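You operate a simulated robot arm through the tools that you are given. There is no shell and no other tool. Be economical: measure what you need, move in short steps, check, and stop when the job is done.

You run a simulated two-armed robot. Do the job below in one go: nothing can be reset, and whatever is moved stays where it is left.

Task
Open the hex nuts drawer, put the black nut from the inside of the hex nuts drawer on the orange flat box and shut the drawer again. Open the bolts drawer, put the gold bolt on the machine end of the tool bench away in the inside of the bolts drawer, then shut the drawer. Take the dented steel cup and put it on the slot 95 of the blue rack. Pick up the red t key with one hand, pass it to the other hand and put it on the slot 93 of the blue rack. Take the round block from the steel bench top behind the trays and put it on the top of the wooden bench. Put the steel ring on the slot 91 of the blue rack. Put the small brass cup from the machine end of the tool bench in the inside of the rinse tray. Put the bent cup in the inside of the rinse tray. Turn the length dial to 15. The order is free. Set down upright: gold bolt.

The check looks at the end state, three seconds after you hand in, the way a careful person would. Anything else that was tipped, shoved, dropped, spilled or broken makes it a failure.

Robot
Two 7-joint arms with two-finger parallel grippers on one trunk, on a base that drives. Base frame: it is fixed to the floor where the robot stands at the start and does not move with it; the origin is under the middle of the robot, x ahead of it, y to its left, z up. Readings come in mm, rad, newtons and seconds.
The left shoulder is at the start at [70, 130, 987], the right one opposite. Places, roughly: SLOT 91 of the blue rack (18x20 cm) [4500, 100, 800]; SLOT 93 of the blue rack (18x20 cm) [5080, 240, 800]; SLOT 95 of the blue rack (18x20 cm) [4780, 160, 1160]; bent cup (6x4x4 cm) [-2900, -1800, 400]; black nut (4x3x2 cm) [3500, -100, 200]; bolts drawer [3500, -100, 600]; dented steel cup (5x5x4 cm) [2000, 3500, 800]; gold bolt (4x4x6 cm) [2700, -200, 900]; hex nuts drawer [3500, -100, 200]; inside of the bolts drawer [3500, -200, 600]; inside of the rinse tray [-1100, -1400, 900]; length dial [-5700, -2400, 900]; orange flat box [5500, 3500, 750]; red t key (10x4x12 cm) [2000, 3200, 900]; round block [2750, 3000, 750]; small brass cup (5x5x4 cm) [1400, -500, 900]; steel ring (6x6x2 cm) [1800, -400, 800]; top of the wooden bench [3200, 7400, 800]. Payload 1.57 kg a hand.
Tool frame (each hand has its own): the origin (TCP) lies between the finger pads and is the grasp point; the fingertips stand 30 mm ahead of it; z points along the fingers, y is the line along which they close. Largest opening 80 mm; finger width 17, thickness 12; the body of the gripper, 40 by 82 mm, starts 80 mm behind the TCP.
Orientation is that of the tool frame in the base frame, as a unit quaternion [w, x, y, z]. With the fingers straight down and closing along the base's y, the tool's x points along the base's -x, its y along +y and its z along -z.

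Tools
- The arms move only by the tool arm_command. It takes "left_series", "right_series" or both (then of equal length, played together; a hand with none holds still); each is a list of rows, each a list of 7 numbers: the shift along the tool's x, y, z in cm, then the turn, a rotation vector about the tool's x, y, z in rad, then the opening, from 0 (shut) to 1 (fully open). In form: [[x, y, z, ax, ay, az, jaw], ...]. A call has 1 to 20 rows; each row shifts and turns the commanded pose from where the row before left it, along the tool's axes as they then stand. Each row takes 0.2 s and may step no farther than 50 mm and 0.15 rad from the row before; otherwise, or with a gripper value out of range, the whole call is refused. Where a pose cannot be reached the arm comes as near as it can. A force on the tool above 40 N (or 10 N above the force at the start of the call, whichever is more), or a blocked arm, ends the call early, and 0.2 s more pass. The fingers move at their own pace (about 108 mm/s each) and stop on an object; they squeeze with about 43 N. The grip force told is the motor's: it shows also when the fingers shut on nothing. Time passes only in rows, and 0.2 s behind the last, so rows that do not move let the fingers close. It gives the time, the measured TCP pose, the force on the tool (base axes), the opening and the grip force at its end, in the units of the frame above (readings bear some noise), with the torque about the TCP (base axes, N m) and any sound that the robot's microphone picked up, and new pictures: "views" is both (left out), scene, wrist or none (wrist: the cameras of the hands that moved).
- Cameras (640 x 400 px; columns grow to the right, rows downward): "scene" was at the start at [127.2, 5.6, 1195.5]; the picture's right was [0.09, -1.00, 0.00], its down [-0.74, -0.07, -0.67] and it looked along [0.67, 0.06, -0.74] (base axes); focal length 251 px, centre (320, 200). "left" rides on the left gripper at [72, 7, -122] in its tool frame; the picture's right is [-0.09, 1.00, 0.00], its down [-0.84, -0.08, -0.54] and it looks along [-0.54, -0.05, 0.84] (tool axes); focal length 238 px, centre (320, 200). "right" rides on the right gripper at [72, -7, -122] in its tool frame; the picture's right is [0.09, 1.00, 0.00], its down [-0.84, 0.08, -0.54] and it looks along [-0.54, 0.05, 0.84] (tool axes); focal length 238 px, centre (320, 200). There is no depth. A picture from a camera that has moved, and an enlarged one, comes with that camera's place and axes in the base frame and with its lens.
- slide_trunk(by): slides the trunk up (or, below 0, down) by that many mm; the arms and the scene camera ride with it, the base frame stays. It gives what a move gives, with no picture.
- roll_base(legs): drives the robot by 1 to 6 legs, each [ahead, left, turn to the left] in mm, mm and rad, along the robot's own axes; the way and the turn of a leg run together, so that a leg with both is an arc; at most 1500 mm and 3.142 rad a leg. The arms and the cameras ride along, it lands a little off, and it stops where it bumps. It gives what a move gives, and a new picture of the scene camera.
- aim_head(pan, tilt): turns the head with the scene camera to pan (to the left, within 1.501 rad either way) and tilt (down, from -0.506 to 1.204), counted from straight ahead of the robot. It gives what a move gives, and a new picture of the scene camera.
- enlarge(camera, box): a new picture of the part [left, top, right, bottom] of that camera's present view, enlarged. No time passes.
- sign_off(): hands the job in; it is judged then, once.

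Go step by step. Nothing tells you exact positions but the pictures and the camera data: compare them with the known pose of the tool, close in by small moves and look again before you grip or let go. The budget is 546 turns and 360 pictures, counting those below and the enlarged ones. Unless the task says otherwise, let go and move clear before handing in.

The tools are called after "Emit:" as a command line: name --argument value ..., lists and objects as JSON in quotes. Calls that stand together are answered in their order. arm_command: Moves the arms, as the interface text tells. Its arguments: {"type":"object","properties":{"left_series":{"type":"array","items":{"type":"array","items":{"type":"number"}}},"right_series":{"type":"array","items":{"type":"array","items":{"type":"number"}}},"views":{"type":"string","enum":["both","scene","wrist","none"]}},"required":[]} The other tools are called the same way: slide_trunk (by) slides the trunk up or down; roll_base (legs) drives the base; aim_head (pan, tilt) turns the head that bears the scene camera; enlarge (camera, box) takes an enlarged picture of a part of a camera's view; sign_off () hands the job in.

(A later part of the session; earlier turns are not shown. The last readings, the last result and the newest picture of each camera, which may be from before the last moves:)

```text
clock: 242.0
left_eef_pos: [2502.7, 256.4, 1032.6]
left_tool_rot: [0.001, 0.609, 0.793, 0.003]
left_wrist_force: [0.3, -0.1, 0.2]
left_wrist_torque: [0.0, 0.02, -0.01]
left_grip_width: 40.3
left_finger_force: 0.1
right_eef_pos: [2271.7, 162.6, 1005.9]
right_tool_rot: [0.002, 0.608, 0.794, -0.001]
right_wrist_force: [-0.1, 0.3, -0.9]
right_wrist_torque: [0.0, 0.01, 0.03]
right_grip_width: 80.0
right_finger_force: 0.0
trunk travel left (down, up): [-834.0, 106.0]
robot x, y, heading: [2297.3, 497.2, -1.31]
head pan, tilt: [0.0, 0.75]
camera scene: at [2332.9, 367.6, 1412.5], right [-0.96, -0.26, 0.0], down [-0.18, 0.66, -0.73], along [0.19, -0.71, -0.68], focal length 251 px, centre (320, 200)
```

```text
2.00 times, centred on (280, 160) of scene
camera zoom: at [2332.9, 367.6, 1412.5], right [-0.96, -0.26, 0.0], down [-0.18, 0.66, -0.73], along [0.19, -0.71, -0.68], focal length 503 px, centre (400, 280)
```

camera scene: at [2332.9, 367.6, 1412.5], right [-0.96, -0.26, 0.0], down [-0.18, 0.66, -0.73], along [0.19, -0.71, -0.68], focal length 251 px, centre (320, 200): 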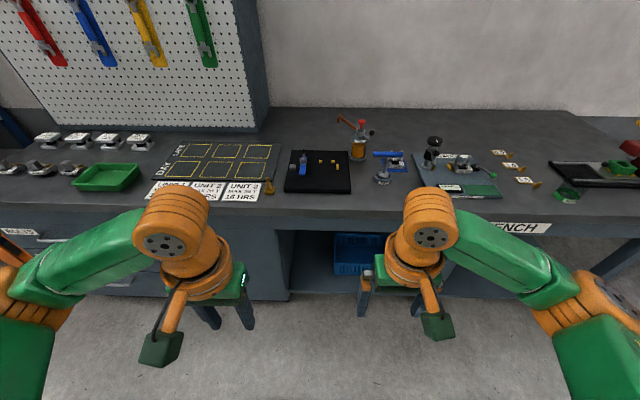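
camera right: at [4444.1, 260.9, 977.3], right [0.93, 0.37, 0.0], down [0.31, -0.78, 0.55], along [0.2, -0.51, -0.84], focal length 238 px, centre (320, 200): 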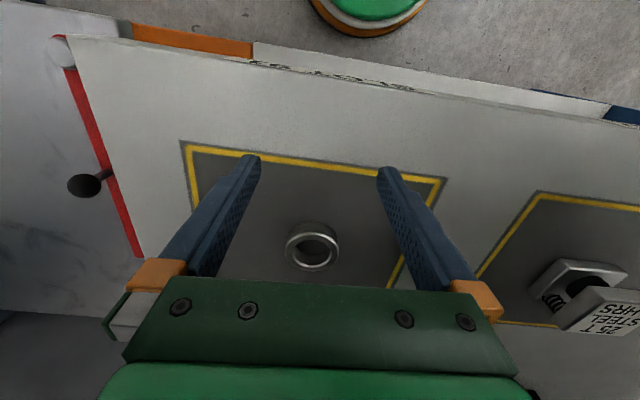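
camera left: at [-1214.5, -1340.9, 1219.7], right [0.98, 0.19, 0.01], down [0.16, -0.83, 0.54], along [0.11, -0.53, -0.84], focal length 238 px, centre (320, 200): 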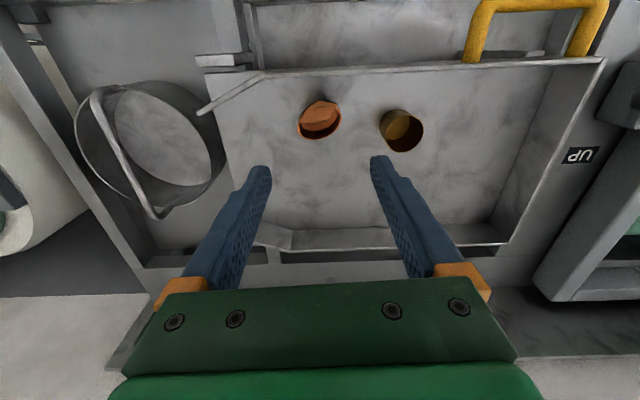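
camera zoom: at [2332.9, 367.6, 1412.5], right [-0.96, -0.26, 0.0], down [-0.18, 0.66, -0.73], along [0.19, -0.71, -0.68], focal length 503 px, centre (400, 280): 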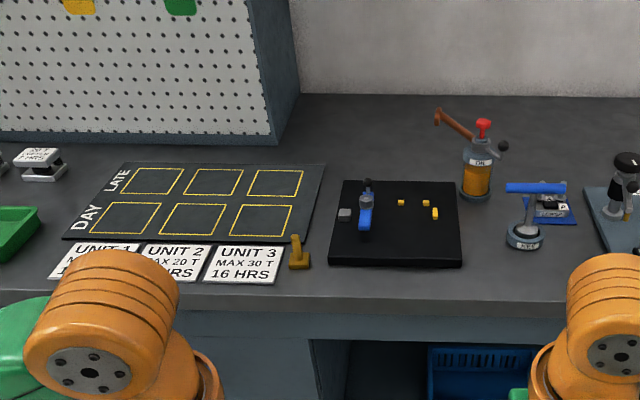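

The gold bolt stands (head down) at about (2667, -218). I'll approach with the left hand.

Emit:
roll_base --legs '[[350, 35, 0]]'

Emit:
arm_command --left_series '[[-5, 0, 0, 0, 0, 0, 1], [-5, 0, 0, 0, 0, 0, 1], [0, 0, 0, 0, 0, 0, 1]]' --views "wrist"

```text
clock: 244.3
left_eef_pos: [2626.7, -71.7, 1033.4]
left_tool_rot: [0.002, 0.61, 0.792, 0.002]
left_wrist_force: [-0.2, 0.5, 0.0]
left_wrist_torque: [0.0, 0.0, 0.0]
left_grip_width: 40.0
left_finger_force: 0.0
right_eef_pos: [2393.9, -162.8, 1007.7]
right_tool_rot: [0.003, 0.608, 0.794, -0.001]
right_wrist_force: [0.3, -0.8, 0.3]
right_wrist_torque: [-0.05, 0.03, 0.03]
right_grip_width: 80.3
right_finger_force: 0.1
trunk travel left (down, up): [-834.0, 106.0]
robot x, y, heading: [2427.8, 169.4, -1.31]
head pan, tilt: [0.0, 0.75]
camera scene: at [2456.2, 41.1, 1412.8], right [-0.97, -0.26, 0.0], down [-0.18, 0.66, -0.73], along [0.19, -0.71, -0.68], focal length 251 px, centre (320, 200)
```

scene: 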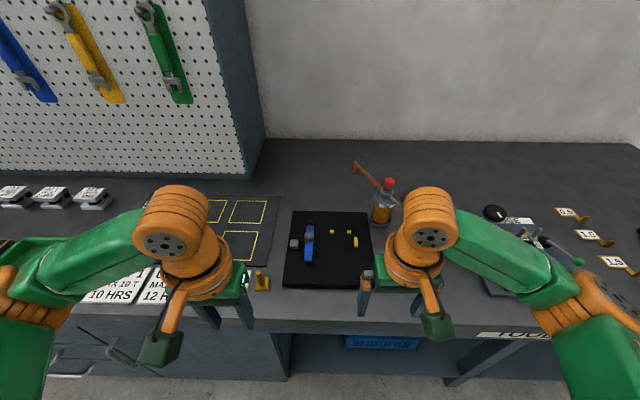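

```text
clock: 245.1
left_eef_pos: [2651.5, -167.9, 1033.8]
left_tool_rot: [0.003, 0.61, 0.793, 0.003]
left_wrist_force: [-0.2, 0.9, 0.6]
left_wrist_torque: [0.0, 0.0, 0.02]
left_grip_width: 79.8
left_finger_force: 0.1
right_eef_pos: [2394.7, -164.4, 1009.1]
right_tool_rot: [0.003, 0.608, 0.794, -0.001]
right_wrist_force: [0.0, 0.3, -0.4]
right_wrist_torque: [-0.02, 0.02, 0.0]
right_grip_width: 79.8
right_finger_force: 0.0
trunk travel left (down, up): [-834.0, 106.0]
robot x, y, heading: [2426.4, 170.6, -1.311]
head pan, tilt: [0.0, 0.75]
camera left: at [2638.2, -96.7, 1154.2], right [0.99, 0.17, 0.01], down [0.14, -0.83, 0.54], along [0.09, -0.53, -0.84], focal length 238 px, centre (320, 200)
```

left: 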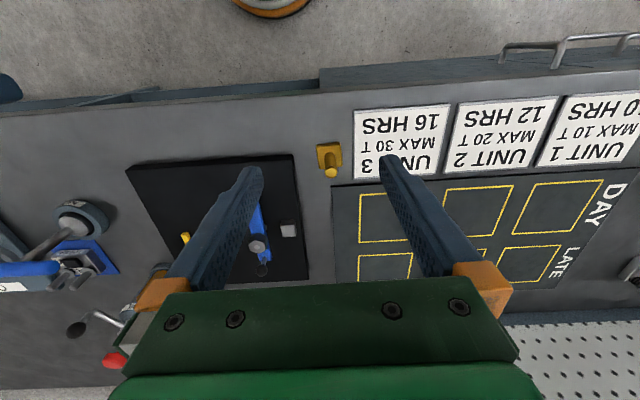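

Moving over the bolt and lowering partway.

Emit:
arm_command --left_series '[[-4.9, 0.6, 0, 0, 0, 0, 1], [0, 0, 5, 0, 0, 0, 1], [0, 0, 3, 0, 0, 0, 1], [0, 0, 0, 0, 0, 0, 1]]' --views "wrist"

```text
clock: 246.1
left_eef_pos: [2670.5, -214.1, 952.1]
left_tool_rot: [0.002, 0.61, 0.792, 0.003]
left_wrist_force: [-0.2, 0.1, -0.4]
left_wrist_torque: [0.01, -0.03, -0.01]
left_grip_width: 80.1
left_finger_force: 0.0
right_eef_pos: [2395.3, -165.8, 1005.4]
right_tool_rot: [0.002, 0.609, 0.793, 0.0]
right_wrist_force: [0.4, 0.0, -0.5]
right_wrist_torque: [-0.02, 0.01, 0.0]
right_grip_width: 79.8
right_finger_force: 0.1
trunk travel left (down, up): [-834.0, 106.0]
robot x, y, heading: [2425.1, 168.5, -1.306]
head pan, tilt: [0.0, 0.75]
camera left: at [2657.2, -143.5, 1072.8], right [0.99, 0.17, 0.01], down [0.14, -0.83, 0.54], along [0.1, -0.53, -0.84], focal length 238 px, centre (320, 200)
```

left: 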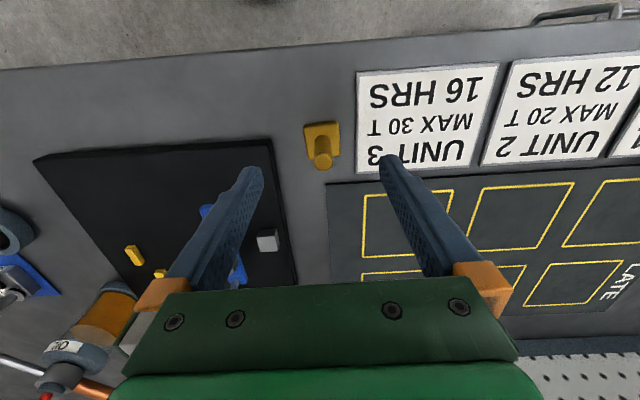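

Aligned. Lowering onto the shank and gripping.

Emit:
arm_command --left_series '[[-0.2, 0.2, 3, 0, 0, 0, 1], [0, 0, 3, 0, 0, 0, 1], [0, 0, 0, 0, 0, 0, 0.5], [0, 0, 0, 0, 0, 0, 0], [0, 0, 0, 0, 0, 0, 0], [0, 0, 0, 0, 0, 0, 0]]' --views "wrist"

```text
clock: 247.5
left_eef_pos: [2671.9, -217.9, 891.3]
left_tool_rot: [0.001, 0.61, 0.793, 0.004]
left_wrist_force: [-0.8, 1.3, -0.3]
left_wrist_torque: [-0.01, 0.02, 0.0]
left_grip_width: 15.0
left_finger_force: 31.6
right_eef_pos: [2395.0, -165.4, 1007.0]
right_tool_rot: [0.003, 0.609, 0.793, -0.001]
right_wrist_force: [-0.9, -0.1, -0.5]
right_wrist_torque: [0.01, 0.03, 0.0]
right_grip_width: 80.2
right_finger_force: 0.1
trunk travel left (down, up): [-834.0, 106.0]
robot x, y, heading: [2422.2, 169.6, -1.309]
head pan, tilt: [0.0, 0.75]
camera left: at [2659.4, -145.6, 1013.2], right [0.99, 0.17, 0.01], down [0.14, -0.83, 0.54], along [0.09, -0.53, -0.84], focal length 238 px, centre (320, 200)
```

left: 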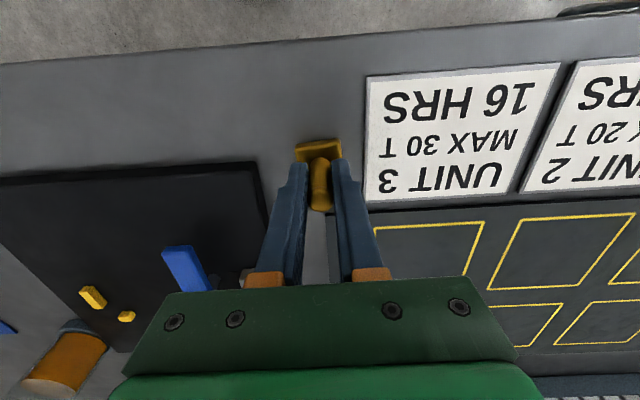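

Bolt gripped. Lifting it, backing off, and returning to the drawer cabinet.

Emit:
arm_command --left_series '[[0, 0, -5, 0, 0, 0, 0], [0, 0, -5, 0, 0, 0, 0], [0, 0, -5, 0, 0, 0, 0], [5, 0, 0, 0, 0, 0, 0], [5, 0, 0, 0, 0, 0, 0], [5, 0, 0, 0, 0, 0, 0]]' --views "none"

Emit:
roll_base --legs '[[-420, 0, 0], [0, 1041, 0.026]]'

Emit:
slide_trunk --by -300

```text
clock: 248.9
left_eef_pos: [2634.9, -71.5, 1043.6]
left_tool_rot: [0.001, 0.609, 0.793, 0.003]
left_wrist_force: [0.1, 0.1, -0.5]
left_wrist_torque: [0.0, -0.07, -0.04]
left_grip_width: 15.1
left_finger_force: 30.8
right_eef_pos: [2395.2, -165.0, 1008.0]
right_tool_rot: [0.004, 0.609, 0.793, -0.001]
right_wrist_force: [-0.6, 0.0, 0.0]
right_wrist_torque: [0.0, 0.0, 0.03]
right_grip_width: 79.9
right_finger_force: 0.1
trunk travel left (down, up): [-834.0, 106.0]
robot x, y, heading: [2424.5, 166.5, -1.304]
head pan, tilt: [0.0, 0.75]
```

```text
clock: 256.6
left_eef_pos: [3563.4, 608.9, 1043.1]
left_tool_rot: [0.001, 0.608, 0.794, 0.003]
left_wrist_force: [0.1, -0.3, -1.4]
left_wrist_torque: [0.01, 0.0, -0.04]
left_grip_width: 14.9
left_finger_force: 30.9
right_eef_pos: [3324.6, 514.6, 1007.7]
right_tool_rot: [0.002, 0.608, 0.794, -0.001]
right_wrist_force: [-0.7, -0.6, 0.7]
right_wrist_torque: [-0.03, 0.01, -0.01]
right_grip_width: 80.0
right_finger_force: 0.0
trunk travel left (down, up): [-834.0, 106.0]
robot x, y, heading: [3351.2, 851.0, -1.301]
head pan, tilt: [0.0, 0.75]
camera scene: at [3385.9, 719.8, 1412.5], right [-0.96, -0.26, 0.0], down [-0.18, 0.66, -0.73], along [0.19, -0.71, -0.68], focal length 251 px, centre (320, 200)
```

scene: 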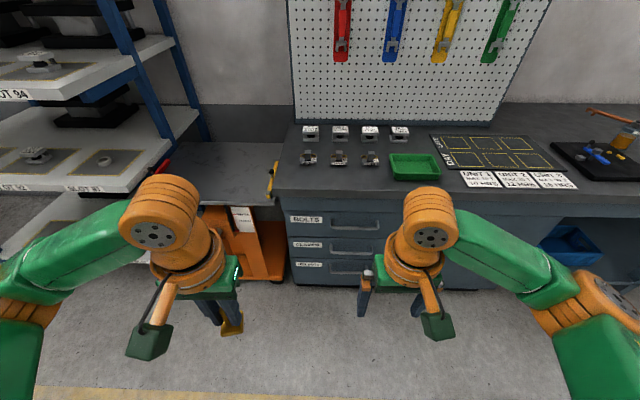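

```text
clock: 259.6
left_eef_pos: [3564.2, 610.0, 744.0]
left_tool_rot: [0.001, 0.608, 0.794, 0.003]
left_wrist_force: [-0.5, -0.9, -2.0]
left_wrist_torque: [0.02, -0.02, 0.02]
left_grip_width: 15.0
left_finger_force: 31.4
right_eef_pos: [3325.4, 515.5, 708.2]
right_tool_rot: [0.003, 0.608, 0.794, -0.001]
right_wrist_force: [0.1, -0.3, -0.7]
right_wrist_torque: [0.04, -0.02, 0.01]
right_grip_width: 79.8
right_finger_force: 0.0
trunk travel left (down, up): [-534.0, 406.0]
robot x, y, heading: [3351.7, 850.4, -1.299]
head pan, tilt: [0.0, 0.75]
```

Now I'll reorient the right gripper to point forward with fingers closing vertically, in free space.

Emit:
arm_command --right_series '[[-5, 0, 0, 0, 0, 0, 1], [-5, 0, 0, 0, 0, 0, 1], [-3, 0, 0, 0, 0, 0, 1], [0, 0, 0, -0.0864, -0.0864, 0.0864, 1], [0, 0, 0, -0.0864, -0.0864, 0.0864, 1], [0, 0, 0, -0.0864, -0.0864, 0.0864, 1], [0, 0, 0, -0.0864, -0.0864, 0.0864, 1], [0, 0, 0, -0.0864, -0.0864, 0.0864, 1], [0, 0, 0, -0.0864, -0.0864, 0.0864, 1], [0, 0, 0, -0.0864, -0.0864, 0.0864, 1], [0, 0, 0, -0.0864, -0.0864, 0.0864, 1], [0, 0, 0, -0.0864, -0.0864, 0.0864, 1], [0, 0, 0, -0.0864, -0.0864, 0.0864, 1], [0, 0, 0, -0.0864, -0.0864, 0.0864, 1], [0, 0, 0, -0.0864, -0.0864, 0.0864, 1], [0, 0, 0, -0.0864, -0.0864, 0.0864, 1], [0, 0, 0, -0.0864, -0.0864, 0.0864, 1]]' --views "both"

```text
clock: 263.2
left_eef_pos: [3563.2, 608.6, 742.7]
left_tool_rot: [0.001, 0.608, 0.794, 0.003]
left_wrist_force: [0.7, -0.1, -0.9]
left_wrist_torque: [0.02, 0.01, 0.0]
left_grip_width: 14.8
left_finger_force: 31.1
right_eef_pos: [3348.7, 387.0, 705.0]
right_tool_rot: [0.71, 0.688, 0.134, 0.067]
right_wrist_force: [-0.7, -0.2, -0.2]
right_wrist_torque: [0.01, -0.01, -0.03]
right_grip_width: 80.2
right_finger_force: 0.1
trunk travel left (down, up): [-534.0, 406.0]
robot x, y, heading: [3350.7, 850.7, -1.302]
head pan, tilt: [0.0, 0.75]
camera scene: at [3386.2, 719.8, 1112.5], right [-0.96, -0.26, 0.0], down [-0.18, 0.66, -0.73], along [0.19, -0.71, -0.68], focal length 251 px, centre (320, 200)
camera right: at [3382.7, 522.1, 687.9], right [0.18, 0.07, 0.98], down [-0.95, 0.29, 0.15], along [-0.27, -0.95, 0.12], focal length 238 px, centre (320, 200)
```

scene: 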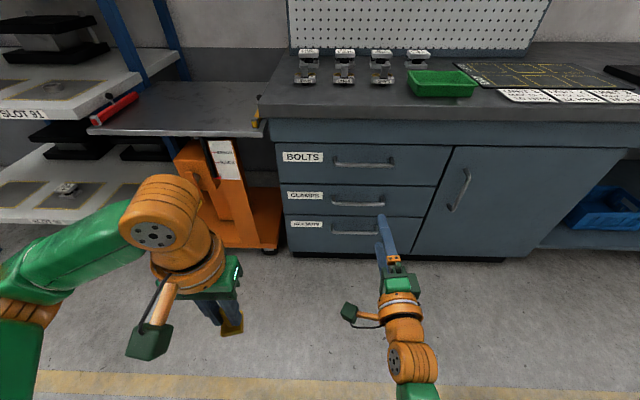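
right: 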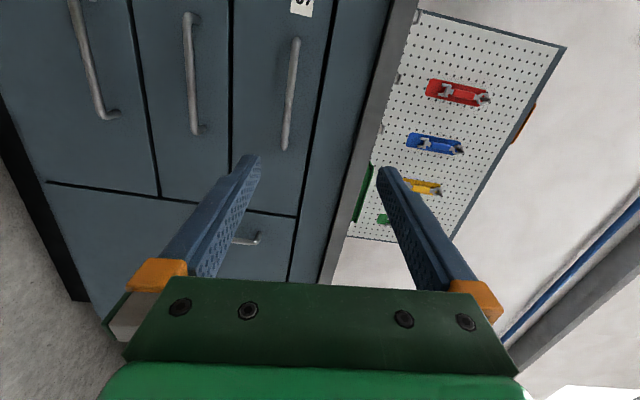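

The gripper now points forward. The BOLTS handle is at about (3430, 44, 656). I'll align height and roll, then drive forward.

Emit:
arm_command --right_series '[[-1.0, -4.8, 0, 0, 0, 0, 1], [0, 0, 0, 0, 0, 0.094, 1], [0, 0, 0, 0, 0, 0, 1]]' --views "none"

Emit:
roll_base --legs '[[270, 0, 0.01]]'

Emit:
enlarge --camera "right" --box '[0, 0, 640, 400]'

```text
clock: 264.0
left_eef_pos: [3562.4, 608.9, 743.0]
left_tool_rot: [0.001, 0.608, 0.794, 0.003]
left_wrist_force: [0.3, -0.1, -2.3]
left_wrist_torque: [0.04, 0.0, 0.02]
left_grip_width: 15.1
left_finger_force: 31.1
right_eef_pos: [3349.9, 386.2, 659.3]
right_tool_rot: [0.697, 0.703, 0.062, 0.126]
right_wrist_force: [-0.5, 0.4, -0.3]
right_wrist_torque: [0.0, 0.01, -0.03]
right_grip_width: 80.1
right_finger_force: 0.1
trunk travel left (down, up): [-534.0, 406.0]
robot x, y, heading: [3355.7, 849.6, -1.307]
head pan, tilt: [0.0, 0.75]
```

```text
clock: 265.9
left_eef_pos: [3638.9, 350.5, 742.9]
left_tool_rot: [0.002, 0.604, 0.797, 0.004]
left_wrist_force: [-0.5, 0.1, -1.1]
left_wrist_torque: [-0.02, 0.03, 0.0]
left_grip_width: 15.3
left_finger_force: 31.0
right_eef_pos: [3426.6, 128.3, 660.7]
right_tool_rot: [0.697, 0.702, 0.066, 0.129]
right_wrist_force: [-0.9, 0.4, 0.9]
right_wrist_torque: [0.04, -0.02, 0.02]
right_grip_width: 80.1
right_finger_force: 0.0
trunk travel left (down, up): [-534.0, 406.0]
robot x, y, heading: [3424.2, 590.1, -1.297]
head pan, tilt: [0.0, 0.75]
camera scene: at [3460.7, 460.5, 1112.5], right [-0.96, -0.27, 0.0], down [-0.19, 0.66, -0.73], along [0.2, -0.7, -0.68], focal length 251 px, centre (320, 200)
```

scene: 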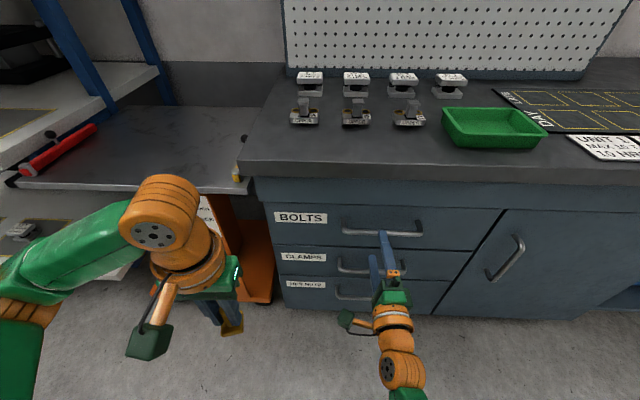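

```text
1.00 times, centred on (320, 200) of right (not enlarged: the box is as wide or as high as the picture)
camera zoom: at [3463.4, 263.1, 657.5], right [0.0, 0.01, 1.0], down [-0.96, 0.29, 0.0], along [-0.29, -0.96, 0.0], focal length 238 px, centre (320, 200)
```

zoom: 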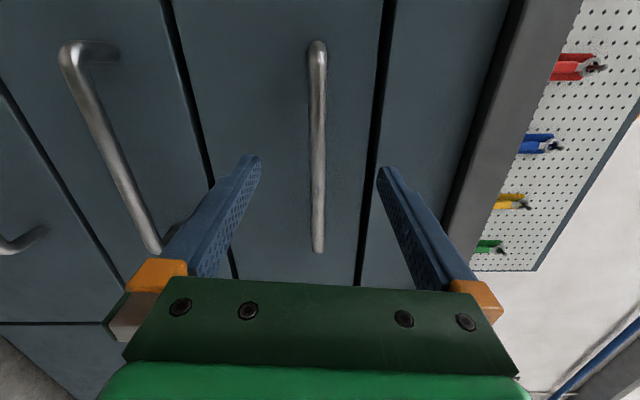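

The bar is centred between the fingers, roughly 80–100 mm ahead. Lowering 5 mm and driving 60 mm closer.

Emit:
arm_command --right_series '[[0, -0.5, 0, 0, 0, 0, 1]]' --views "none"

Emit:
roll_base --legs '[[60, 0, 0]]'

Emit:
enlarge --camera "right" --box '[0, 0, 640, 400]'

```text
clock: 266.3
left_eef_pos: [3638.9, 351.7, 743.0]
left_tool_rot: [0.002, 0.604, 0.797, 0.004]
left_wrist_force: [-0.2, -0.7, -1.8]
left_wrist_torque: [0.0, -0.01, -0.02]
left_grip_width: 15.2
left_finger_force: 31.3
right_eef_pos: [3428.8, 126.7, 655.1]
right_tool_rot: [0.697, 0.703, 0.066, 0.129]
right_wrist_force: [-0.6, 0.2, -0.8]
right_wrist_torque: [-0.01, -0.01, 0.0]
right_grip_width: 80.0
right_finger_force: 0.0
trunk travel left (down, up): [-534.0, 406.0]
robot x, y, heading: [3425.9, 593.7, -1.295]
head pan, tilt: [0.0, 0.75]
```

```text
clock: 267.3
left_eef_pos: [3655.2, 293.0, 742.3]
left_tool_rot: [0.001, 0.603, 0.797, 0.003]
left_wrist_force: [0.5, 0.0, -2.3]
left_wrist_torque: [0.06, 0.02, 0.01]
left_grip_width: 15.1
left_finger_force: 31.0
right_eef_pos: [3444.5, 69.1, 655.3]
right_tool_rot: [0.698, 0.702, 0.066, 0.129]
right_wrist_force: [1.0, -0.3, -0.4]
right_wrist_torque: [0.0, -0.01, -0.06]
right_grip_width: 79.9
right_finger_force: 0.1
trunk travel left (down, up): [-534.0, 406.0]
robot x, y, heading: [3441.4, 533.1, -1.293]
head pan, tilt: [0.0, 0.75]
camera scene: at [3477.4, 402.0, 1112.5], right [-0.96, -0.27, 0.0], down [-0.19, 0.66, -0.73], along [0.2, -0.7, -0.68], focal length 251 px, centre (320, 200)
```

scene: 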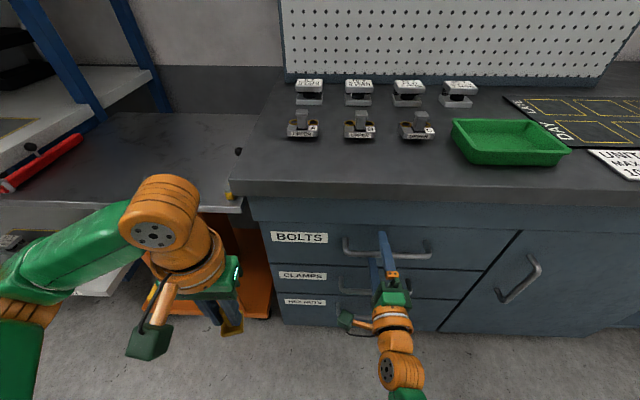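

```text
1.00 times, centred on (320, 200) of right (not enlarged: the box is as wide or as high as the picture)
camera zoom: at [3480.4, 204.8, 652.9], right [0.0, 0.0, 1.0], down [-0.96, 0.29, 0.0], along [-0.29, -0.96, 0.0], focal length 238 px, centre (320, 200)
```

zoom: 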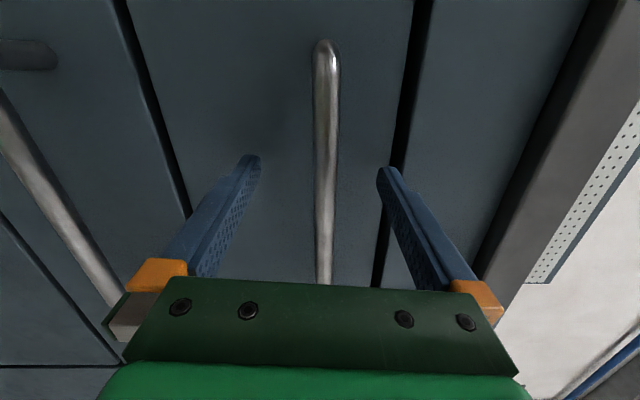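

The bar is about 20 mm ahead of the TCP, inside the fingers. Advance 8 mm and close.

Emit:
arm_command --right_series '[[0, 0.3, 0.8, 0, 0, 0, 1], [0, 0, 0, 0, 0, 0, 0.5], [0, 0, 0, 0, 0, 0, 0], [0, 0, 0, 0, 0, 0, 0], [0, 0, 0, 0, 0, 0, 0]]' --views "none"

```text
clock: 268.5
left_eef_pos: [3655.5, 293.1, 742.9]
left_tool_rot: [0.002, 0.605, 0.797, 0.003]
left_wrist_force: [-0.2, 0.2, -1.2]
left_wrist_torque: [0.0, 0.03, 0.0]
left_grip_width: 15.2
left_finger_force: 30.8
right_eef_pos: [3445.5, 60.9, 657.4]
right_tool_rot: [0.696, 0.703, 0.066, 0.129]
right_wrist_force: [-0.9, 5.2, -4.9]
right_wrist_torque: [-0.15, 0.66, 0.34]
right_grip_width: 15.3
right_finger_force: 31.1
trunk travel left (down, up): [-534.0, 406.0]
robot x, y, heading: [3445.3, 533.7, -1.294]
head pan, tilt: [0.0, 0.75]
```

Handle gripped. Pulling the drawer open by backing up.

Emit:
roll_base --legs '[[-250, 0, 0]]'

```text
clock: 270.3
left_eef_pos: [3593.9, 531.8, 742.1]
left_tool_rot: [-0.001, 0.603, 0.798, 0.0]
left_wrist_force: [-1.0, 0.1, -0.4]
left_wrist_torque: [-0.01, 0.02, 0.02]
left_grip_width: 15.1
left_finger_force: 30.9
right_eef_pos: [3384.3, 300.3, 659.4]
right_tool_rot: [0.696, 0.703, 0.07, 0.127]
right_wrist_force: [31.3, 6.6, -8.0]
right_wrist_torque: [-0.15, 0.53, -0.17]
right_grip_width: 15.3
right_finger_force: 30.6
trunk travel left (down, up): [-534.0, 406.0]
robot x, y, heading: [3373.2, 775.4, -1.295]
head pan, tilt: [0.0, 0.75]
camera scene: at [3417.8, 641.4, 1112.2], right [-0.96, -0.28, 0.01], down [-0.19, 0.66, -0.73], along [0.2, -0.7, -0.68], focal length 251 px, centre (320, 200)
```

scene: 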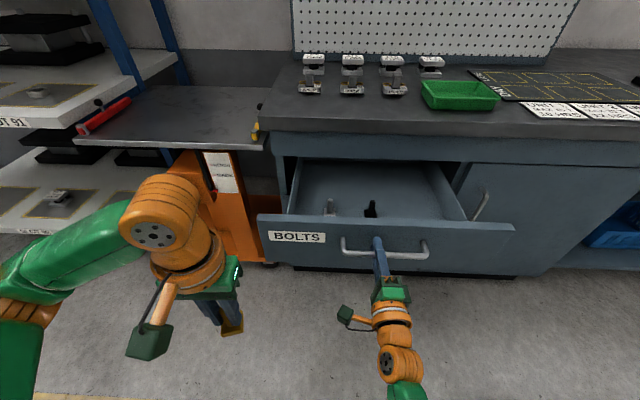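

The drawer is open; two bolts stand inside. I'll release the handle, back off, and raise the right hand above the drawer.

Emit:
arm_command --right_series '[[0, 0, 0, 0, 0, 0, 0.5], [0, 0, 0, 0, 0, 0, 1], [0, 0, 0, 0, 0, 0, 1]]' --views "none"

Emit:
roll_base --legs '[[-80, 0, 0]]'

Emit:
arm_command --right_series '[[0, 5, 0, 0, 0, 0, 0.3], [0, 5, 0, 0, 0, 0, 0.3], [0, 5, 0, 0, 0, 0, 0.3], [0, 2, 0, 0, 0, 0, 0.3], [0, 0, 0, 0, 0, 0, 0.3]]' --left_series '[[0, 0, -4, 0, 0, 0, 0], [0, 0, -4, 0, 0, 0, 0], [0, 0, 0, 0, 0, 0, 0], [0, 0, 0, 0, 0, 0, 0], [0, 0, 0, 0, 0, 0, 0]]' --views "scene"

```text
clock: 271.1
left_eef_pos: [3587.7, 533.0, 743.6]
left_tool_rot: [0.001, 0.603, 0.798, 0.003]
left_wrist_force: [-0.6, 0.2, -1.4]
left_wrist_torque: [0.01, 0.05, 0.01]
left_grip_width: 15.1
left_finger_force: 31.3
right_eef_pos: [3379.3, 300.2, 657.4]
right_tool_rot: [0.697, 0.702, 0.067, 0.129]
right_wrist_force: [0.1, -0.2, -0.4]
right_wrist_torque: [0.0, 0.01, 0.01]
right_grip_width: 80.1
right_finger_force: 0.1
trunk travel left (down, up): [-534.0, 406.0]
robot x, y, heading: [3376.4, 769.5, -1.292]
head pan, tilt: [0.0, 0.75]
```

```text
clock: 272.2
left_eef_pos: [3565.2, 611.6, 743.8]
left_tool_rot: [0.002, 0.604, 0.797, 0.003]
left_wrist_force: [-0.1, 0.8, -1.0]
left_wrist_torque: [0.01, 0.0, 0.03]
left_grip_width: 15.1
left_finger_force: 30.8
right_eef_pos: [3356.1, 378.6, 658.4]
right_tool_rot: [0.696, 0.703, 0.067, 0.13]
right_wrist_force: [0.5, 0.4, -0.2]
right_wrist_torque: [0.01, 0.01, 0.02]
right_grip_width: 80.0
right_finger_force: 0.0
trunk travel left (down, up): [-534.0, 406.0]
robot x, y, heading: [3350.9, 847.7, -1.294]
head pan, tilt: [0.0, 0.75]
camera scene: at [3386.6, 720.5, 1112.6], right [-0.96, -0.27, 0.0], down [-0.19, 0.66, -0.73], along [0.2, -0.7, -0.68], focal length 251 px, centre (320, 200)
```

scene: 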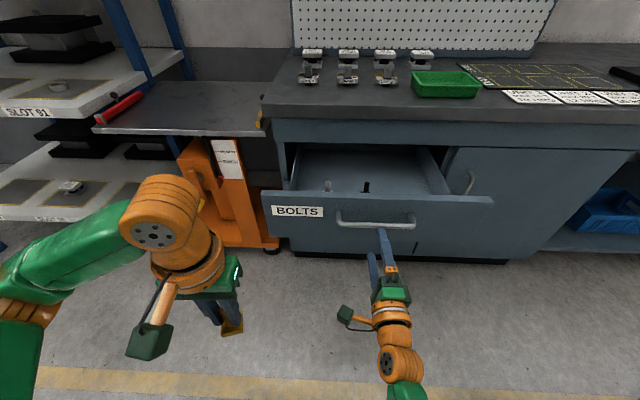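

```text
clock: 272.8
left_eef_pos: [3565.1, 611.2, 815.2]
left_tool_rot: [0.002, 0.603, 0.797, 0.003]
left_wrist_force: [-0.8, 0.3, -1.7]
left_wrist_torque: [0.0, -0.02, -0.05]
left_grip_width: 15.1
left_finger_force: 31.1
right_eef_pos: [3337.2, 379.0, 739.4]
right_tool_rot: [0.699, 0.696, 0.146, 0.081]
right_wrist_force: [0.1, 0.3, 0.3]
right_wrist_torque: [-0.02, -0.02, 0.03]
right_grip_width: 23.9
right_finger_force: 0.1
trunk travel left (down, up): [-534.0, 406.0]
robot x, y, heading: [3352.8, 848.4, -1.292]
head pan, tilt: [0.0, 0.75]
stopped in row 3 (right hand): the arm was blocked; the commanded pose is now the measured one
camera scene: at [3386.6, 720.3, 1112.5], right [-0.96, -0.27, 0.0], down [-0.19, 0.66, -0.73], along [0.2, -0.7, -0.68], focal length 251 px, centre (320, 200)
```

scene: 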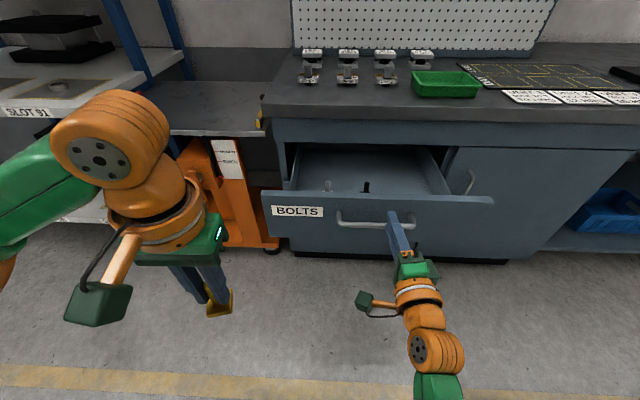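

The right arm can't rise further by itself, so I'll raise the trunk instead and then drive over the open drawer.

Emit:
slide_trunk --by 130

Emit:
roll_base --legs '[[255, 0, 0]]'

Emit:
arm_command --left_series '[[-5, 0, 0, 0, 0, 0, 0], [-5, 0, 0, 0, 0, 0, 0], [0, 0, 0, 0, 0, 0, 0]]' --views "wrist"

```text
clock: 274.4
left_eef_pos: [3564.8, 611.4, 946.1]
left_tool_rot: [0.002, 0.603, 0.797, 0.004]
left_wrist_force: [0.6, 0.0, -1.5]
left_wrist_torque: [-0.02, -0.01, 0.01]
left_grip_width: 15.2
left_finger_force: 30.9
right_eef_pos: [3338.9, 378.6, 868.3]
right_tool_rot: [0.698, 0.696, 0.146, 0.081]
right_wrist_force: [-0.2, 0.2, 0.6]
right_wrist_torque: [0.01, -0.02, 0.0]
right_grip_width: 24.1
right_finger_force: 0.1
trunk travel left (down, up): [-664.0, 276.0]
robot x, y, heading: [3352.6, 847.2, -1.295]
head pan, tilt: [0.0, 0.75]
```

```text
clock: 276.2
left_eef_pos: [3633.4, 367.1, 946.8]
left_tool_rot: [0.002, 0.603, 0.798, 0.002]
left_wrist_force: [-1.2, -0.5, -1.6]
left_wrist_torque: [0.0, 0.02, 0.01]
left_grip_width: 15.0
left_finger_force: 31.3
right_eef_pos: [3407.9, 135.2, 867.2]
right_tool_rot: [0.699, 0.696, 0.145, 0.081]
right_wrist_force: [-0.2, -0.8, 0.0]
right_wrist_torque: [0.02, 0.0, -0.02]
right_grip_width: 24.1
right_finger_force: 0.1
trunk travel left (down, up): [-664.0, 276.0]
robot x, y, heading: [3419.8, 605.8, -1.291]
head pan, tilt: [0.0, 0.75]
camera scene: at [3456.2, 476.3, 1242.6], right [-0.96, -0.27, 0.0], down [-0.19, 0.66, -0.73], along [0.2, -0.7, -0.68], focal length 251 px, centre (320, 200)
```

scene: 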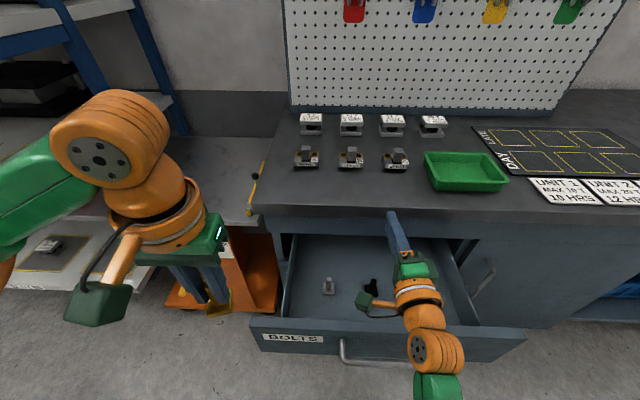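

```text
clock: 277.0
left_eef_pos: [3663.7, 268.6, 945.7]
left_tool_rot: [0.003, 0.604, 0.797, 0.002]
left_wrist_force: [-0.7, 0.4, -0.7]
left_wrist_torque: [-0.03, -0.01, 0.0]
left_grip_width: 15.4
left_finger_force: 30.9
right_eef_pos: [3407.6, 134.1, 869.9]
right_tool_rot: [0.699, 0.695, 0.146, 0.081]
right_wrist_force: [0.1, 0.5, 0.4]
right_wrist_torque: [0.03, -0.01, 0.03]
right_grip_width: 24.0
right_finger_force: 0.0
trunk travel left (down, up): [-664.0, 276.0]
robot x, y, heading: [3423.0, 605.8, -1.296]
head pan, tilt: [0.0, 0.75]
camera left: at [3648.8, 339.5, 1067.0], right [0.98, 0.18, 0.01], down [0.15, -0.83, 0.54], along [0.1, -0.53, -0.84], focal length 238 px, centre (320, 200)
```

left: 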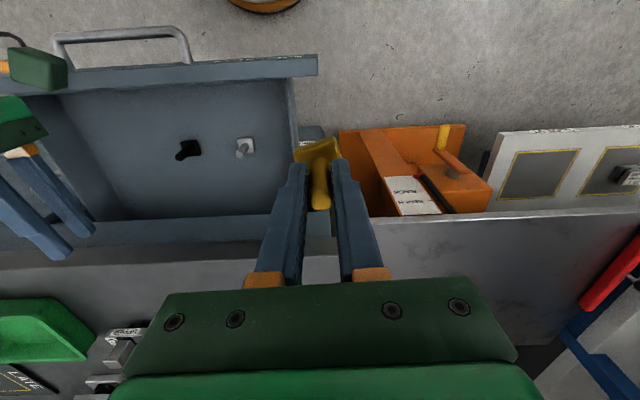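

The open drawer holds a grey and a black bolt. I'll shift the base right so the left hand can set the gold bolt in free space in front of and between them.

Emit:
roll_base --legs '[[0, -150, 0]]'

Emit:
arm_command --left_series '[[-1, -4, 0, 0, 0, 0, 0], [0, -3.6, 0, 0, 0, 0, 0], [0, 0, 5, 0, 0, 0, 0], [0, 0, 5, 0, 0, 0, 0], [0, 0, 5, 0, 0, 0, 0], [0, 0, 0, 0, 0, 0, 0]]' --views "wrist"

```text
clock: 278.4
left_eef_pos: [3520.7, 227.2, 945.1]
left_tool_rot: [0.001, 0.603, 0.797, 0.001]
left_wrist_force: [-0.5, 0.1, -1.4]
left_wrist_torque: [0.05, 0.03, 0.0]
left_grip_width: 15.0
left_finger_force: 31.0
right_eef_pos: [3264.2, 92.7, 868.2]
right_tool_rot: [0.698, 0.696, 0.147, 0.081]
right_wrist_force: [0.0, -1.1, 0.1]
right_wrist_torque: [0.0, -0.02, -0.02]
right_grip_width: 24.0
right_finger_force: 0.0
trunk travel left (down, up): [-664.0, 276.0]
robot x, y, heading: [3278.1, 564.7, -1.287]
head pan, tilt: [0.0, 0.75]
camera scene: at [3313.3, 434.8, 1242.5], right [-0.96, -0.27, 0.0], down [-0.19, 0.66, -0.73], along [0.2, -0.7, -0.68], focal length 251 px, centre (320, 200)
```

scene: 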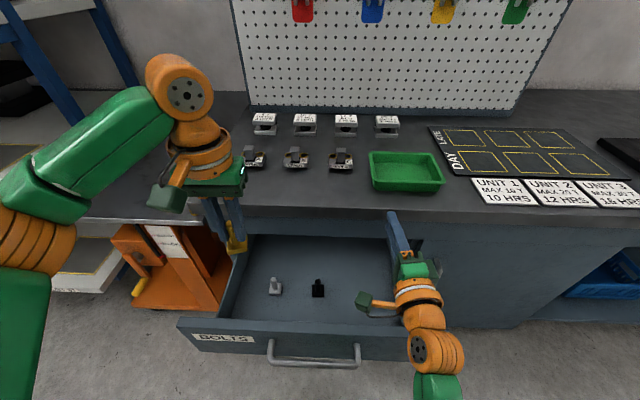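

```text
clock: 279.8
left_eef_pos: [3450.3, 197.0, 797.2]
left_tool_rot: [0.002, 0.603, 0.798, 0.003]
left_wrist_force: [0.6, -0.5, -2.3]
left_wrist_torque: [0.01, -0.01, 0.01]
left_grip_width: 15.1
left_finger_force: 30.7
right_eef_pos: [3263.9, 94.3, 868.1]
right_tool_rot: [0.699, 0.696, 0.146, 0.081]
right_wrist_force: [0.6, 0.2, 0.1]
right_wrist_torque: [-0.02, 0.0, 0.02]
right_grip_width: 24.0
right_finger_force: 0.1
trunk travel left (down, up): [-664.0, 276.0]
robot x, y, heading: [3274.3, 564.9, -1.294]
head pan, tilt: [0.0, 0.75]
camera left: at [3435.0, 268.6, 917.8], right [0.98, 0.18, 0.01], down [0.15, -0.83, 0.54], along [0.1, -0.53, -0.84], focal length 238 px, centre (320, 200)
```

left: 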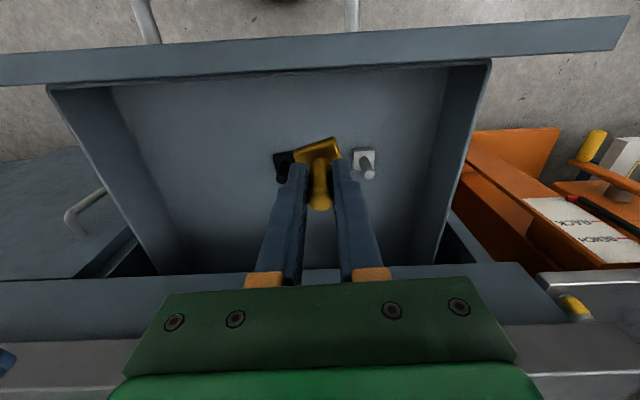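

I'll go 25 mm further in, lower the trunk a little for reach, then lower the bolt.

Emit:
slide_trunk --by -60

Emit:
arm_command --left_series '[[-2.5, 0, 0, 0, 0, 0, 0], [0, 0, 4, 0, 0, 0, 0], [0, 0, 4, 0, 0, 0, 0], [0, 0, 1.5, 0, 0, 0, 0], [0, 0, 0, 0, 0, 0, 0]]' --views "wrist"

```text
clock: 280.8
left_eef_pos: [3448.8, 198.1, 737.4]
left_tool_rot: [0.002, 0.604, 0.797, 0.002]
left_wrist_force: [-1.3, 0.1, -1.7]
left_wrist_torque: [0.03, 0.0, 0.03]
left_grip_width: 15.0
left_finger_force: 31.4
right_eef_pos: [3264.1, 92.2, 808.2]
right_tool_rot: [0.699, 0.696, 0.147, 0.082]
right_wrist_force: [0.1, -0.3, 0.3]
right_wrist_torque: [-0.01, -0.01, 0.01]
right_grip_width: 24.1
right_finger_force: 0.0
trunk travel left (down, up): [-604.0, 336.0]
robot x, y, heading: [3279.1, 565.0, -1.299]
head pan, tilt: [0.0, 0.75]
```

```text
clock: 282.0
left_eef_pos: [3457.3, 174.9, 641.3]
left_tool_rot: [0.003, 0.603, 0.798, 0.004]
left_wrist_force: [-0.3, 0.4, -2.6]
left_wrist_torque: [0.02, 0.01, -0.01]
left_grip_width: 15.2
left_finger_force: 31.3
right_eef_pos: [3263.5, 92.3, 806.6]
right_tool_rot: [0.698, 0.696, 0.146, 0.082]
right_wrist_force: [0.3, -0.3, -0.9]
right_wrist_torque: [-0.01, -0.01, -0.01]
right_grip_width: 23.7
right_finger_force: 0.0
trunk travel left (down, up): [-604.0, 336.0]
robot x, y, heading: [3277.1, 568.8, -1.292]
head pan, tilt: [0.0, 0.75]
camera left: at [3443.4, 245.5, 761.9], right [0.98, 0.18, 0.01], down [0.15, -0.83, 0.54], along [0.1, -0.53, -0.84], focal length 238 px, centre (320, 200)
```

left: 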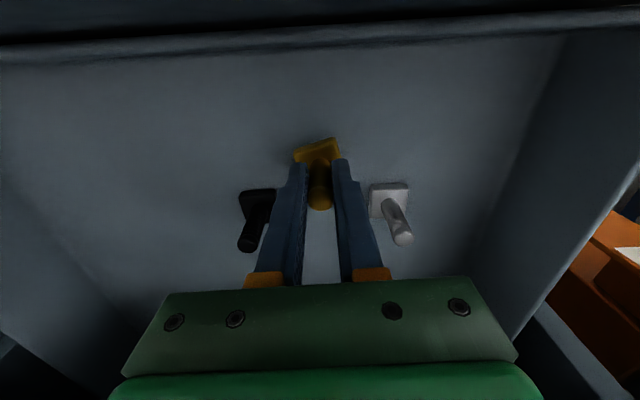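

Emit:
arm_command --left_series '[[0, 0, 0.4, 0, 0, 0, 0], [0, 0, 0.3, 0, 0, 0, 0], [0, 0, 0.3, 0, 0, 0, 0], [0, 0, 0.3, 0, 0, 0, 0], [0, 0, 0.3, 0, 0, 0, 0], [0, 0, 0.3, 0, 0, 0, 0], [0, 0, 0.3, 0, 0, 0, 0], [0, 0, 0.3, 0, 0, 0, 0], [0, 0, 0.3, 0, 0, 0, 0], [0, 0, 0.3, 0, 0, 0, 0]]' --views "wrist"

```text
clock: 284.2
left_eef_pos: [3455.0, 175.5, 614.6]
left_tool_rot: [0.004, 0.605, 0.797, 0.0]
left_wrist_force: [-1.6, 0.5, 26.5]
left_wrist_torque: [-0.27, 0.26, 0.02]
left_grip_width: 15.2
left_finger_force: 31.3
right_eef_pos: [3261.4, 97.8, 811.4]
right_tool_rot: [0.7, 0.694, 0.146, 0.081]
right_wrist_force: [-0.3, -0.3, -0.5]
right_wrist_torque: [-0.02, -0.01, -0.02]
right_grip_width: 23.9
right_finger_force: 0.1
trunk travel left (down, up): [-604.0, 336.0]
robot x, y, heading: [3276.9, 563.7, -1.291]
head pan, tilt: [0.0, 0.75]
camera left: at [3440.3, 247.6, 735.3], right [0.98, 0.18, 0.01], down [0.15, -0.82, 0.55], along [0.1, -0.54, -0.84], focal length 238 px, centre (320, 200)
```

left: 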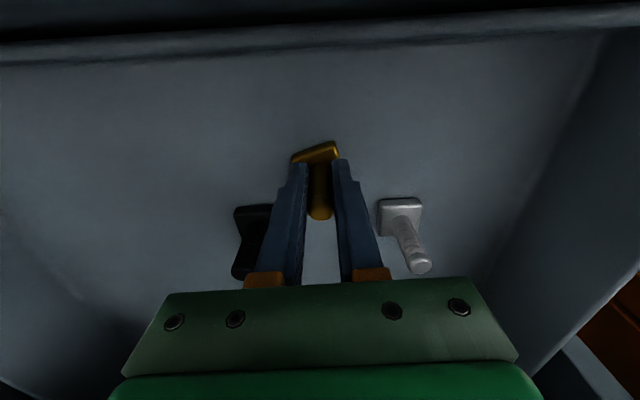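

Bolt is on the drawer floor. Opening slightly and lifting straight up.

Emit:
arm_command --left_series '[[0, 0, -0.1, 0, 0, 0, 0], [0, 0, 0, 0, 0, 0, 0.45], [0, 0, 0, 0, 0, 0, 0.45], [0, 0, -4, 0, 0, 0, 0.45], [0, 0, -4, 0, 0, 0, 0.45], [0, 0, -5, 0, 0, 0, 0.45], [0, 0, -5, 0, 0, 0, 0.45]]' --views "wrist"

```text
clock: 285.8
left_eef_pos: [3453.1, 174.3, 792.9]
left_tool_rot: [0.001, 0.603, 0.797, 0.003]
left_wrist_force: [-0.2, 0.5, 0.4]
left_wrist_torque: [-0.03, 0.0, -0.02]
left_grip_width: 36.0
left_finger_force: 0.1
right_eef_pos: [3264.0, 93.7, 808.7]
right_tool_rot: [0.698, 0.696, 0.146, 0.082]
right_wrist_force: [-0.3, -0.4, -0.6]
right_wrist_torque: [0.01, 0.01, 0.02]
right_grip_width: 23.8
right_finger_force: 0.1
trunk travel left (down, up): [-604.0, 336.0]
robot x, y, heading: [3277.8, 566.6, -1.288]
head pan, tilt: [0.0, 0.75]
camera left: at [3438.7, 244.6, 914.1], right [0.98, 0.18, 0.01], down [0.15, -0.83, 0.54], along [0.11, -0.53, -0.84], focal length 238 px, centre (320, 200)
```

left: 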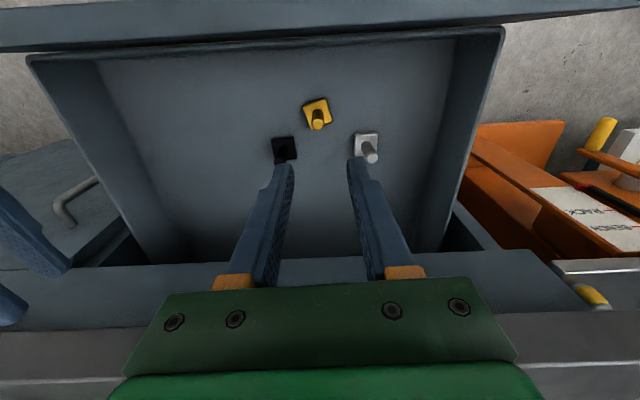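

All three bolts stand upright. Now I'll retract, back off, and push the drawer shut with the closed right gripper on the panel just above the handle.

Emit:
arm_command --left_series '[[0, 0, -5, 0, 0, 0, 0.45], [0, 0, -5, 0, 0, 0, 0.45], [5, 0, 0, 0, 0, 0, 0.45], [5, 0, 0, 0, 0, 0, 0.45], [4, 0, 0, 0, 0, 0, 0.45]]' --right_series '[[0, 0, 0, 0, 0, 0.09, 0], [0, 0, 0, 0, 0, 0, 0], [0, 0, 0, 0, 0, 0, 0], [0, 0, 0, 0, 0, 0, 0], [0, 0, 0, 0, 0, 0, 0]]' --views "none"

Emit:
roll_base --legs '[[-260, 0, 0], [0, 135, 0]]'

Emit:
slide_trunk --by -113

Emit:
enlarge --camera "right" --box '[0, 0, 640, 400]'

```text
clock: 287.0
left_eef_pos: [3417.0, 307.6, 892.3]
left_tool_rot: [0.001, 0.604, 0.797, 0.002]
left_wrist_force: [0.0, 0.9, -0.7]
left_wrist_torque: [-0.03, 0.0, 0.02]
left_grip_width: 36.2
left_finger_force: 0.1
right_eef_pos: [3261.5, 92.8, 806.8]
right_tool_rot: [0.695, 0.7, 0.124, 0.106]
right_wrist_force: [0.7, -0.4, -0.2]
right_wrist_torque: [0.01, -0.01, -0.02]
right_grip_width: 0.1
right_finger_force: 21.3
trunk travel left (down, up): [-604.0, 336.0]
robot x, y, heading: [3274.0, 566.3, -1.295]
head pan, tilt: [0.0, 0.75]
```

```text
clock: 289.7
left_eef_pos: [3476.5, 594.6, 892.1]
left_tool_rot: [0.002, 0.604, 0.797, 0.002]
left_wrist_force: [-0.1, 0.8, 0.5]
left_wrist_torque: [0.03, -0.01, 0.01]
left_grip_width: 36.0
left_finger_force: 0.0
right_eef_pos: [3321.2, 378.5, 807.4]
right_tool_rot: [0.695, 0.701, 0.124, 0.106]
right_wrist_force: [-0.2, 0.5, 0.6]
right_wrist_torque: [0.0, 0.01, -0.03]
right_grip_width: 0.1
right_finger_force: 21.4
trunk travel left (down, up): [-604.0, 336.0]
robot x, y, heading: [3337.8, 852.9, -1.29]
head pan, tilt: [0.0, 0.75]
camera scene: at [3371.3, 720.9, 1182.5], right [-0.96, -0.27, 0.0], down [-0.19, 0.66, -0.73], along [0.2, -0.7, -0.68], focal length 251 px, centre (320, 200)
```

scene: 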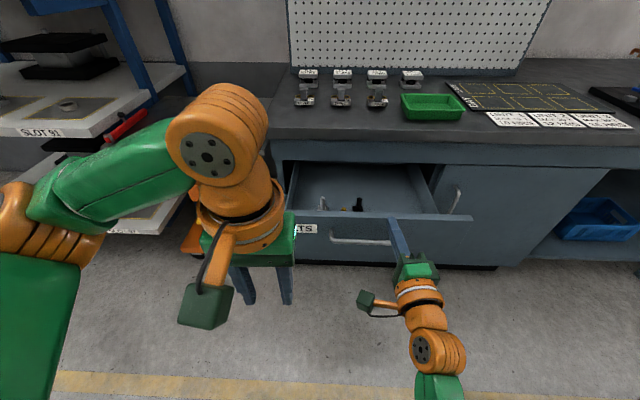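

```text
clock: 291.2
left_eef_pos: [3478.7, 595.2, 777.7]
left_tool_rot: [0.002, 0.604, 0.797, 0.003]
left_wrist_force: [0.3, 0.4, 0.6]
left_wrist_torque: [0.01, 0.0, 0.03]
left_grip_width: 35.9
left_finger_force: 0.2
right_eef_pos: [3321.2, 379.4, 693.9]
right_tool_rot: [0.695, 0.7, 0.126, 0.104]
right_wrist_force: [0.0, 0.2, -0.2]
right_wrist_torque: [0.0, -0.01, 0.0]
right_grip_width: 0.0
right_finger_force: 21.5
trunk travel left (down, up): [-491.0, 449.0]
robot x, y, heading: [3336.2, 849.4, -1.295]
head pan, tilt: [0.0, 0.75]
```

```text
1.00 times, centred on (320, 200) of right (not enlarged: the box is as wide or as high as the picture)
camera zoom: at [3349.2, 516.9, 685.2], right [0.12, 0.03, 0.99], down [-0.96, 0.24, 0.11], along [-0.24, -0.97, 0.06], focal length 238 px, centre (320, 200)
```

zoom: 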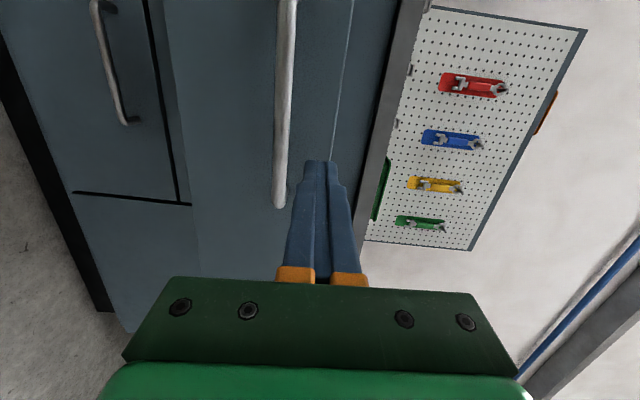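

Lowering 8 mm, centering on the panel, then pushing the drawer in.

Emit:
arm_command --right_series '[[0, -0.8, 0, 0, 0, 0, 0]]' --views "none"

Emit:
roll_base --legs '[[0, 70, 0], [90, 0, 0], [200, 0, 0]]'

```text
clock: 291.6
left_eef_pos: [3476.8, 594.3, 778.7]
left_tool_rot: [0.003, 0.604, 0.797, 0.003]
left_wrist_force: [0.1, -1.0, 0.4]
left_wrist_torque: [0.01, 0.0, 0.02]
left_grip_width: 36.1
left_finger_force: 0.1
right_eef_pos: [3320.4, 379.9, 686.4]
right_tool_rot: [0.694, 0.701, 0.123, 0.107]
right_wrist_force: [-0.4, -1.0, 1.0]
right_wrist_torque: [-0.01, -0.02, -0.02]
right_grip_width: 0.0
right_finger_force: 21.3
trunk travel left (down, up): [-491.0, 449.0]
robot x, y, heading: [3339.8, 848.8, -1.292]
head pan, tilt: [0.0, 0.75]
```

```text
clock: 294.5
left_eef_pos: [3625.2, 331.6, 778.9]
left_tool_rot: [0.002, 0.604, 0.797, 0.003]
left_wrist_force: [-0.5, -0.2, -0.2]
left_wrist_torque: [0.04, 0.01, 0.0]
left_grip_width: 36.1
left_finger_force: 0.1
right_eef_pos: [3469.0, 115.4, 686.3]
right_tool_rot: [0.694, 0.701, 0.125, 0.107]
right_wrist_force: [0.5, 0.3, 0.6]
right_wrist_torque: [0.0, -0.01, 0.01]
right_grip_width: 0.1
right_finger_force: 20.7
trunk travel left (down, up): [-491.0, 449.0]
robot x, y, heading: [3482.5, 587.3, -1.297]
head pan, tilt: [0.0, 0.75]
camera scene: at [3519.6, 457.9, 1069.5], right [-0.96, -0.27, 0.0], down [-0.19, 0.66, -0.73], along [0.2, -0.7, -0.68], focal length 251 px, centre (320, 200)
```

scene: 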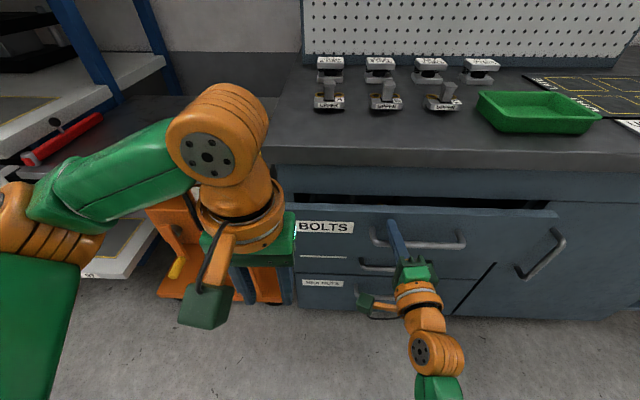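

Emit:
roll_base --legs '[[55, 0, 0], [15, 0, 0], [15, 0, 0]]'

```text
clock: 295.6
left_eef_pos: [3640.9, 279.8, 777.9]
left_tool_rot: [0.003, 0.604, 0.797, 0.002]
left_wrist_force: [0.1, -0.5, 0.1]
left_wrist_torque: [0.0, 0.02, 0.03]
left_grip_width: 35.9
left_finger_force: 0.1
right_eef_pos: [3482.8, 64.8, 684.6]
right_tool_rot: [0.694, 0.701, 0.125, 0.106]
right_wrist_force: [0.3, 0.7, 0.2]
right_wrist_torque: [-0.04, 0.0, 0.04]
right_grip_width: 0.2
right_finger_force: 21.5
trunk travel left (down, up): [-491.0, 449.0]
robot x, y, heading: [3500.3, 533.7, -1.294]
head pan, tilt: [0.0, 0.75]
stopped in leg 1: the force on the tool passed its limit at 139 N (the readings are from after the stop); the commanded pose is now the measured one
camera scene: at [3534.4, 406.2, 1069.6], right [-0.96, -0.27, 0.0], down [-0.19, 0.66, -0.73], along [0.2, -0.7, -0.68], focal length 251 px, centre (320, 200)
```

scene: 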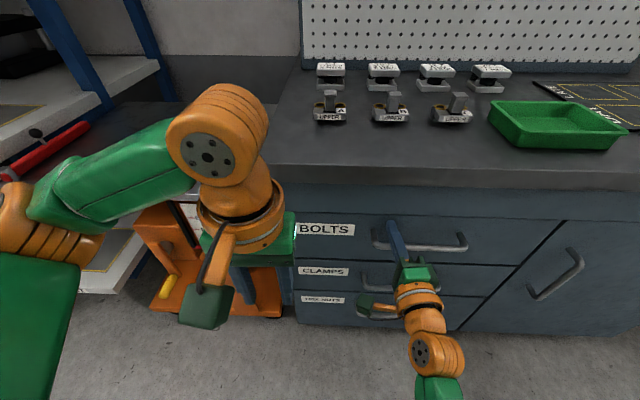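

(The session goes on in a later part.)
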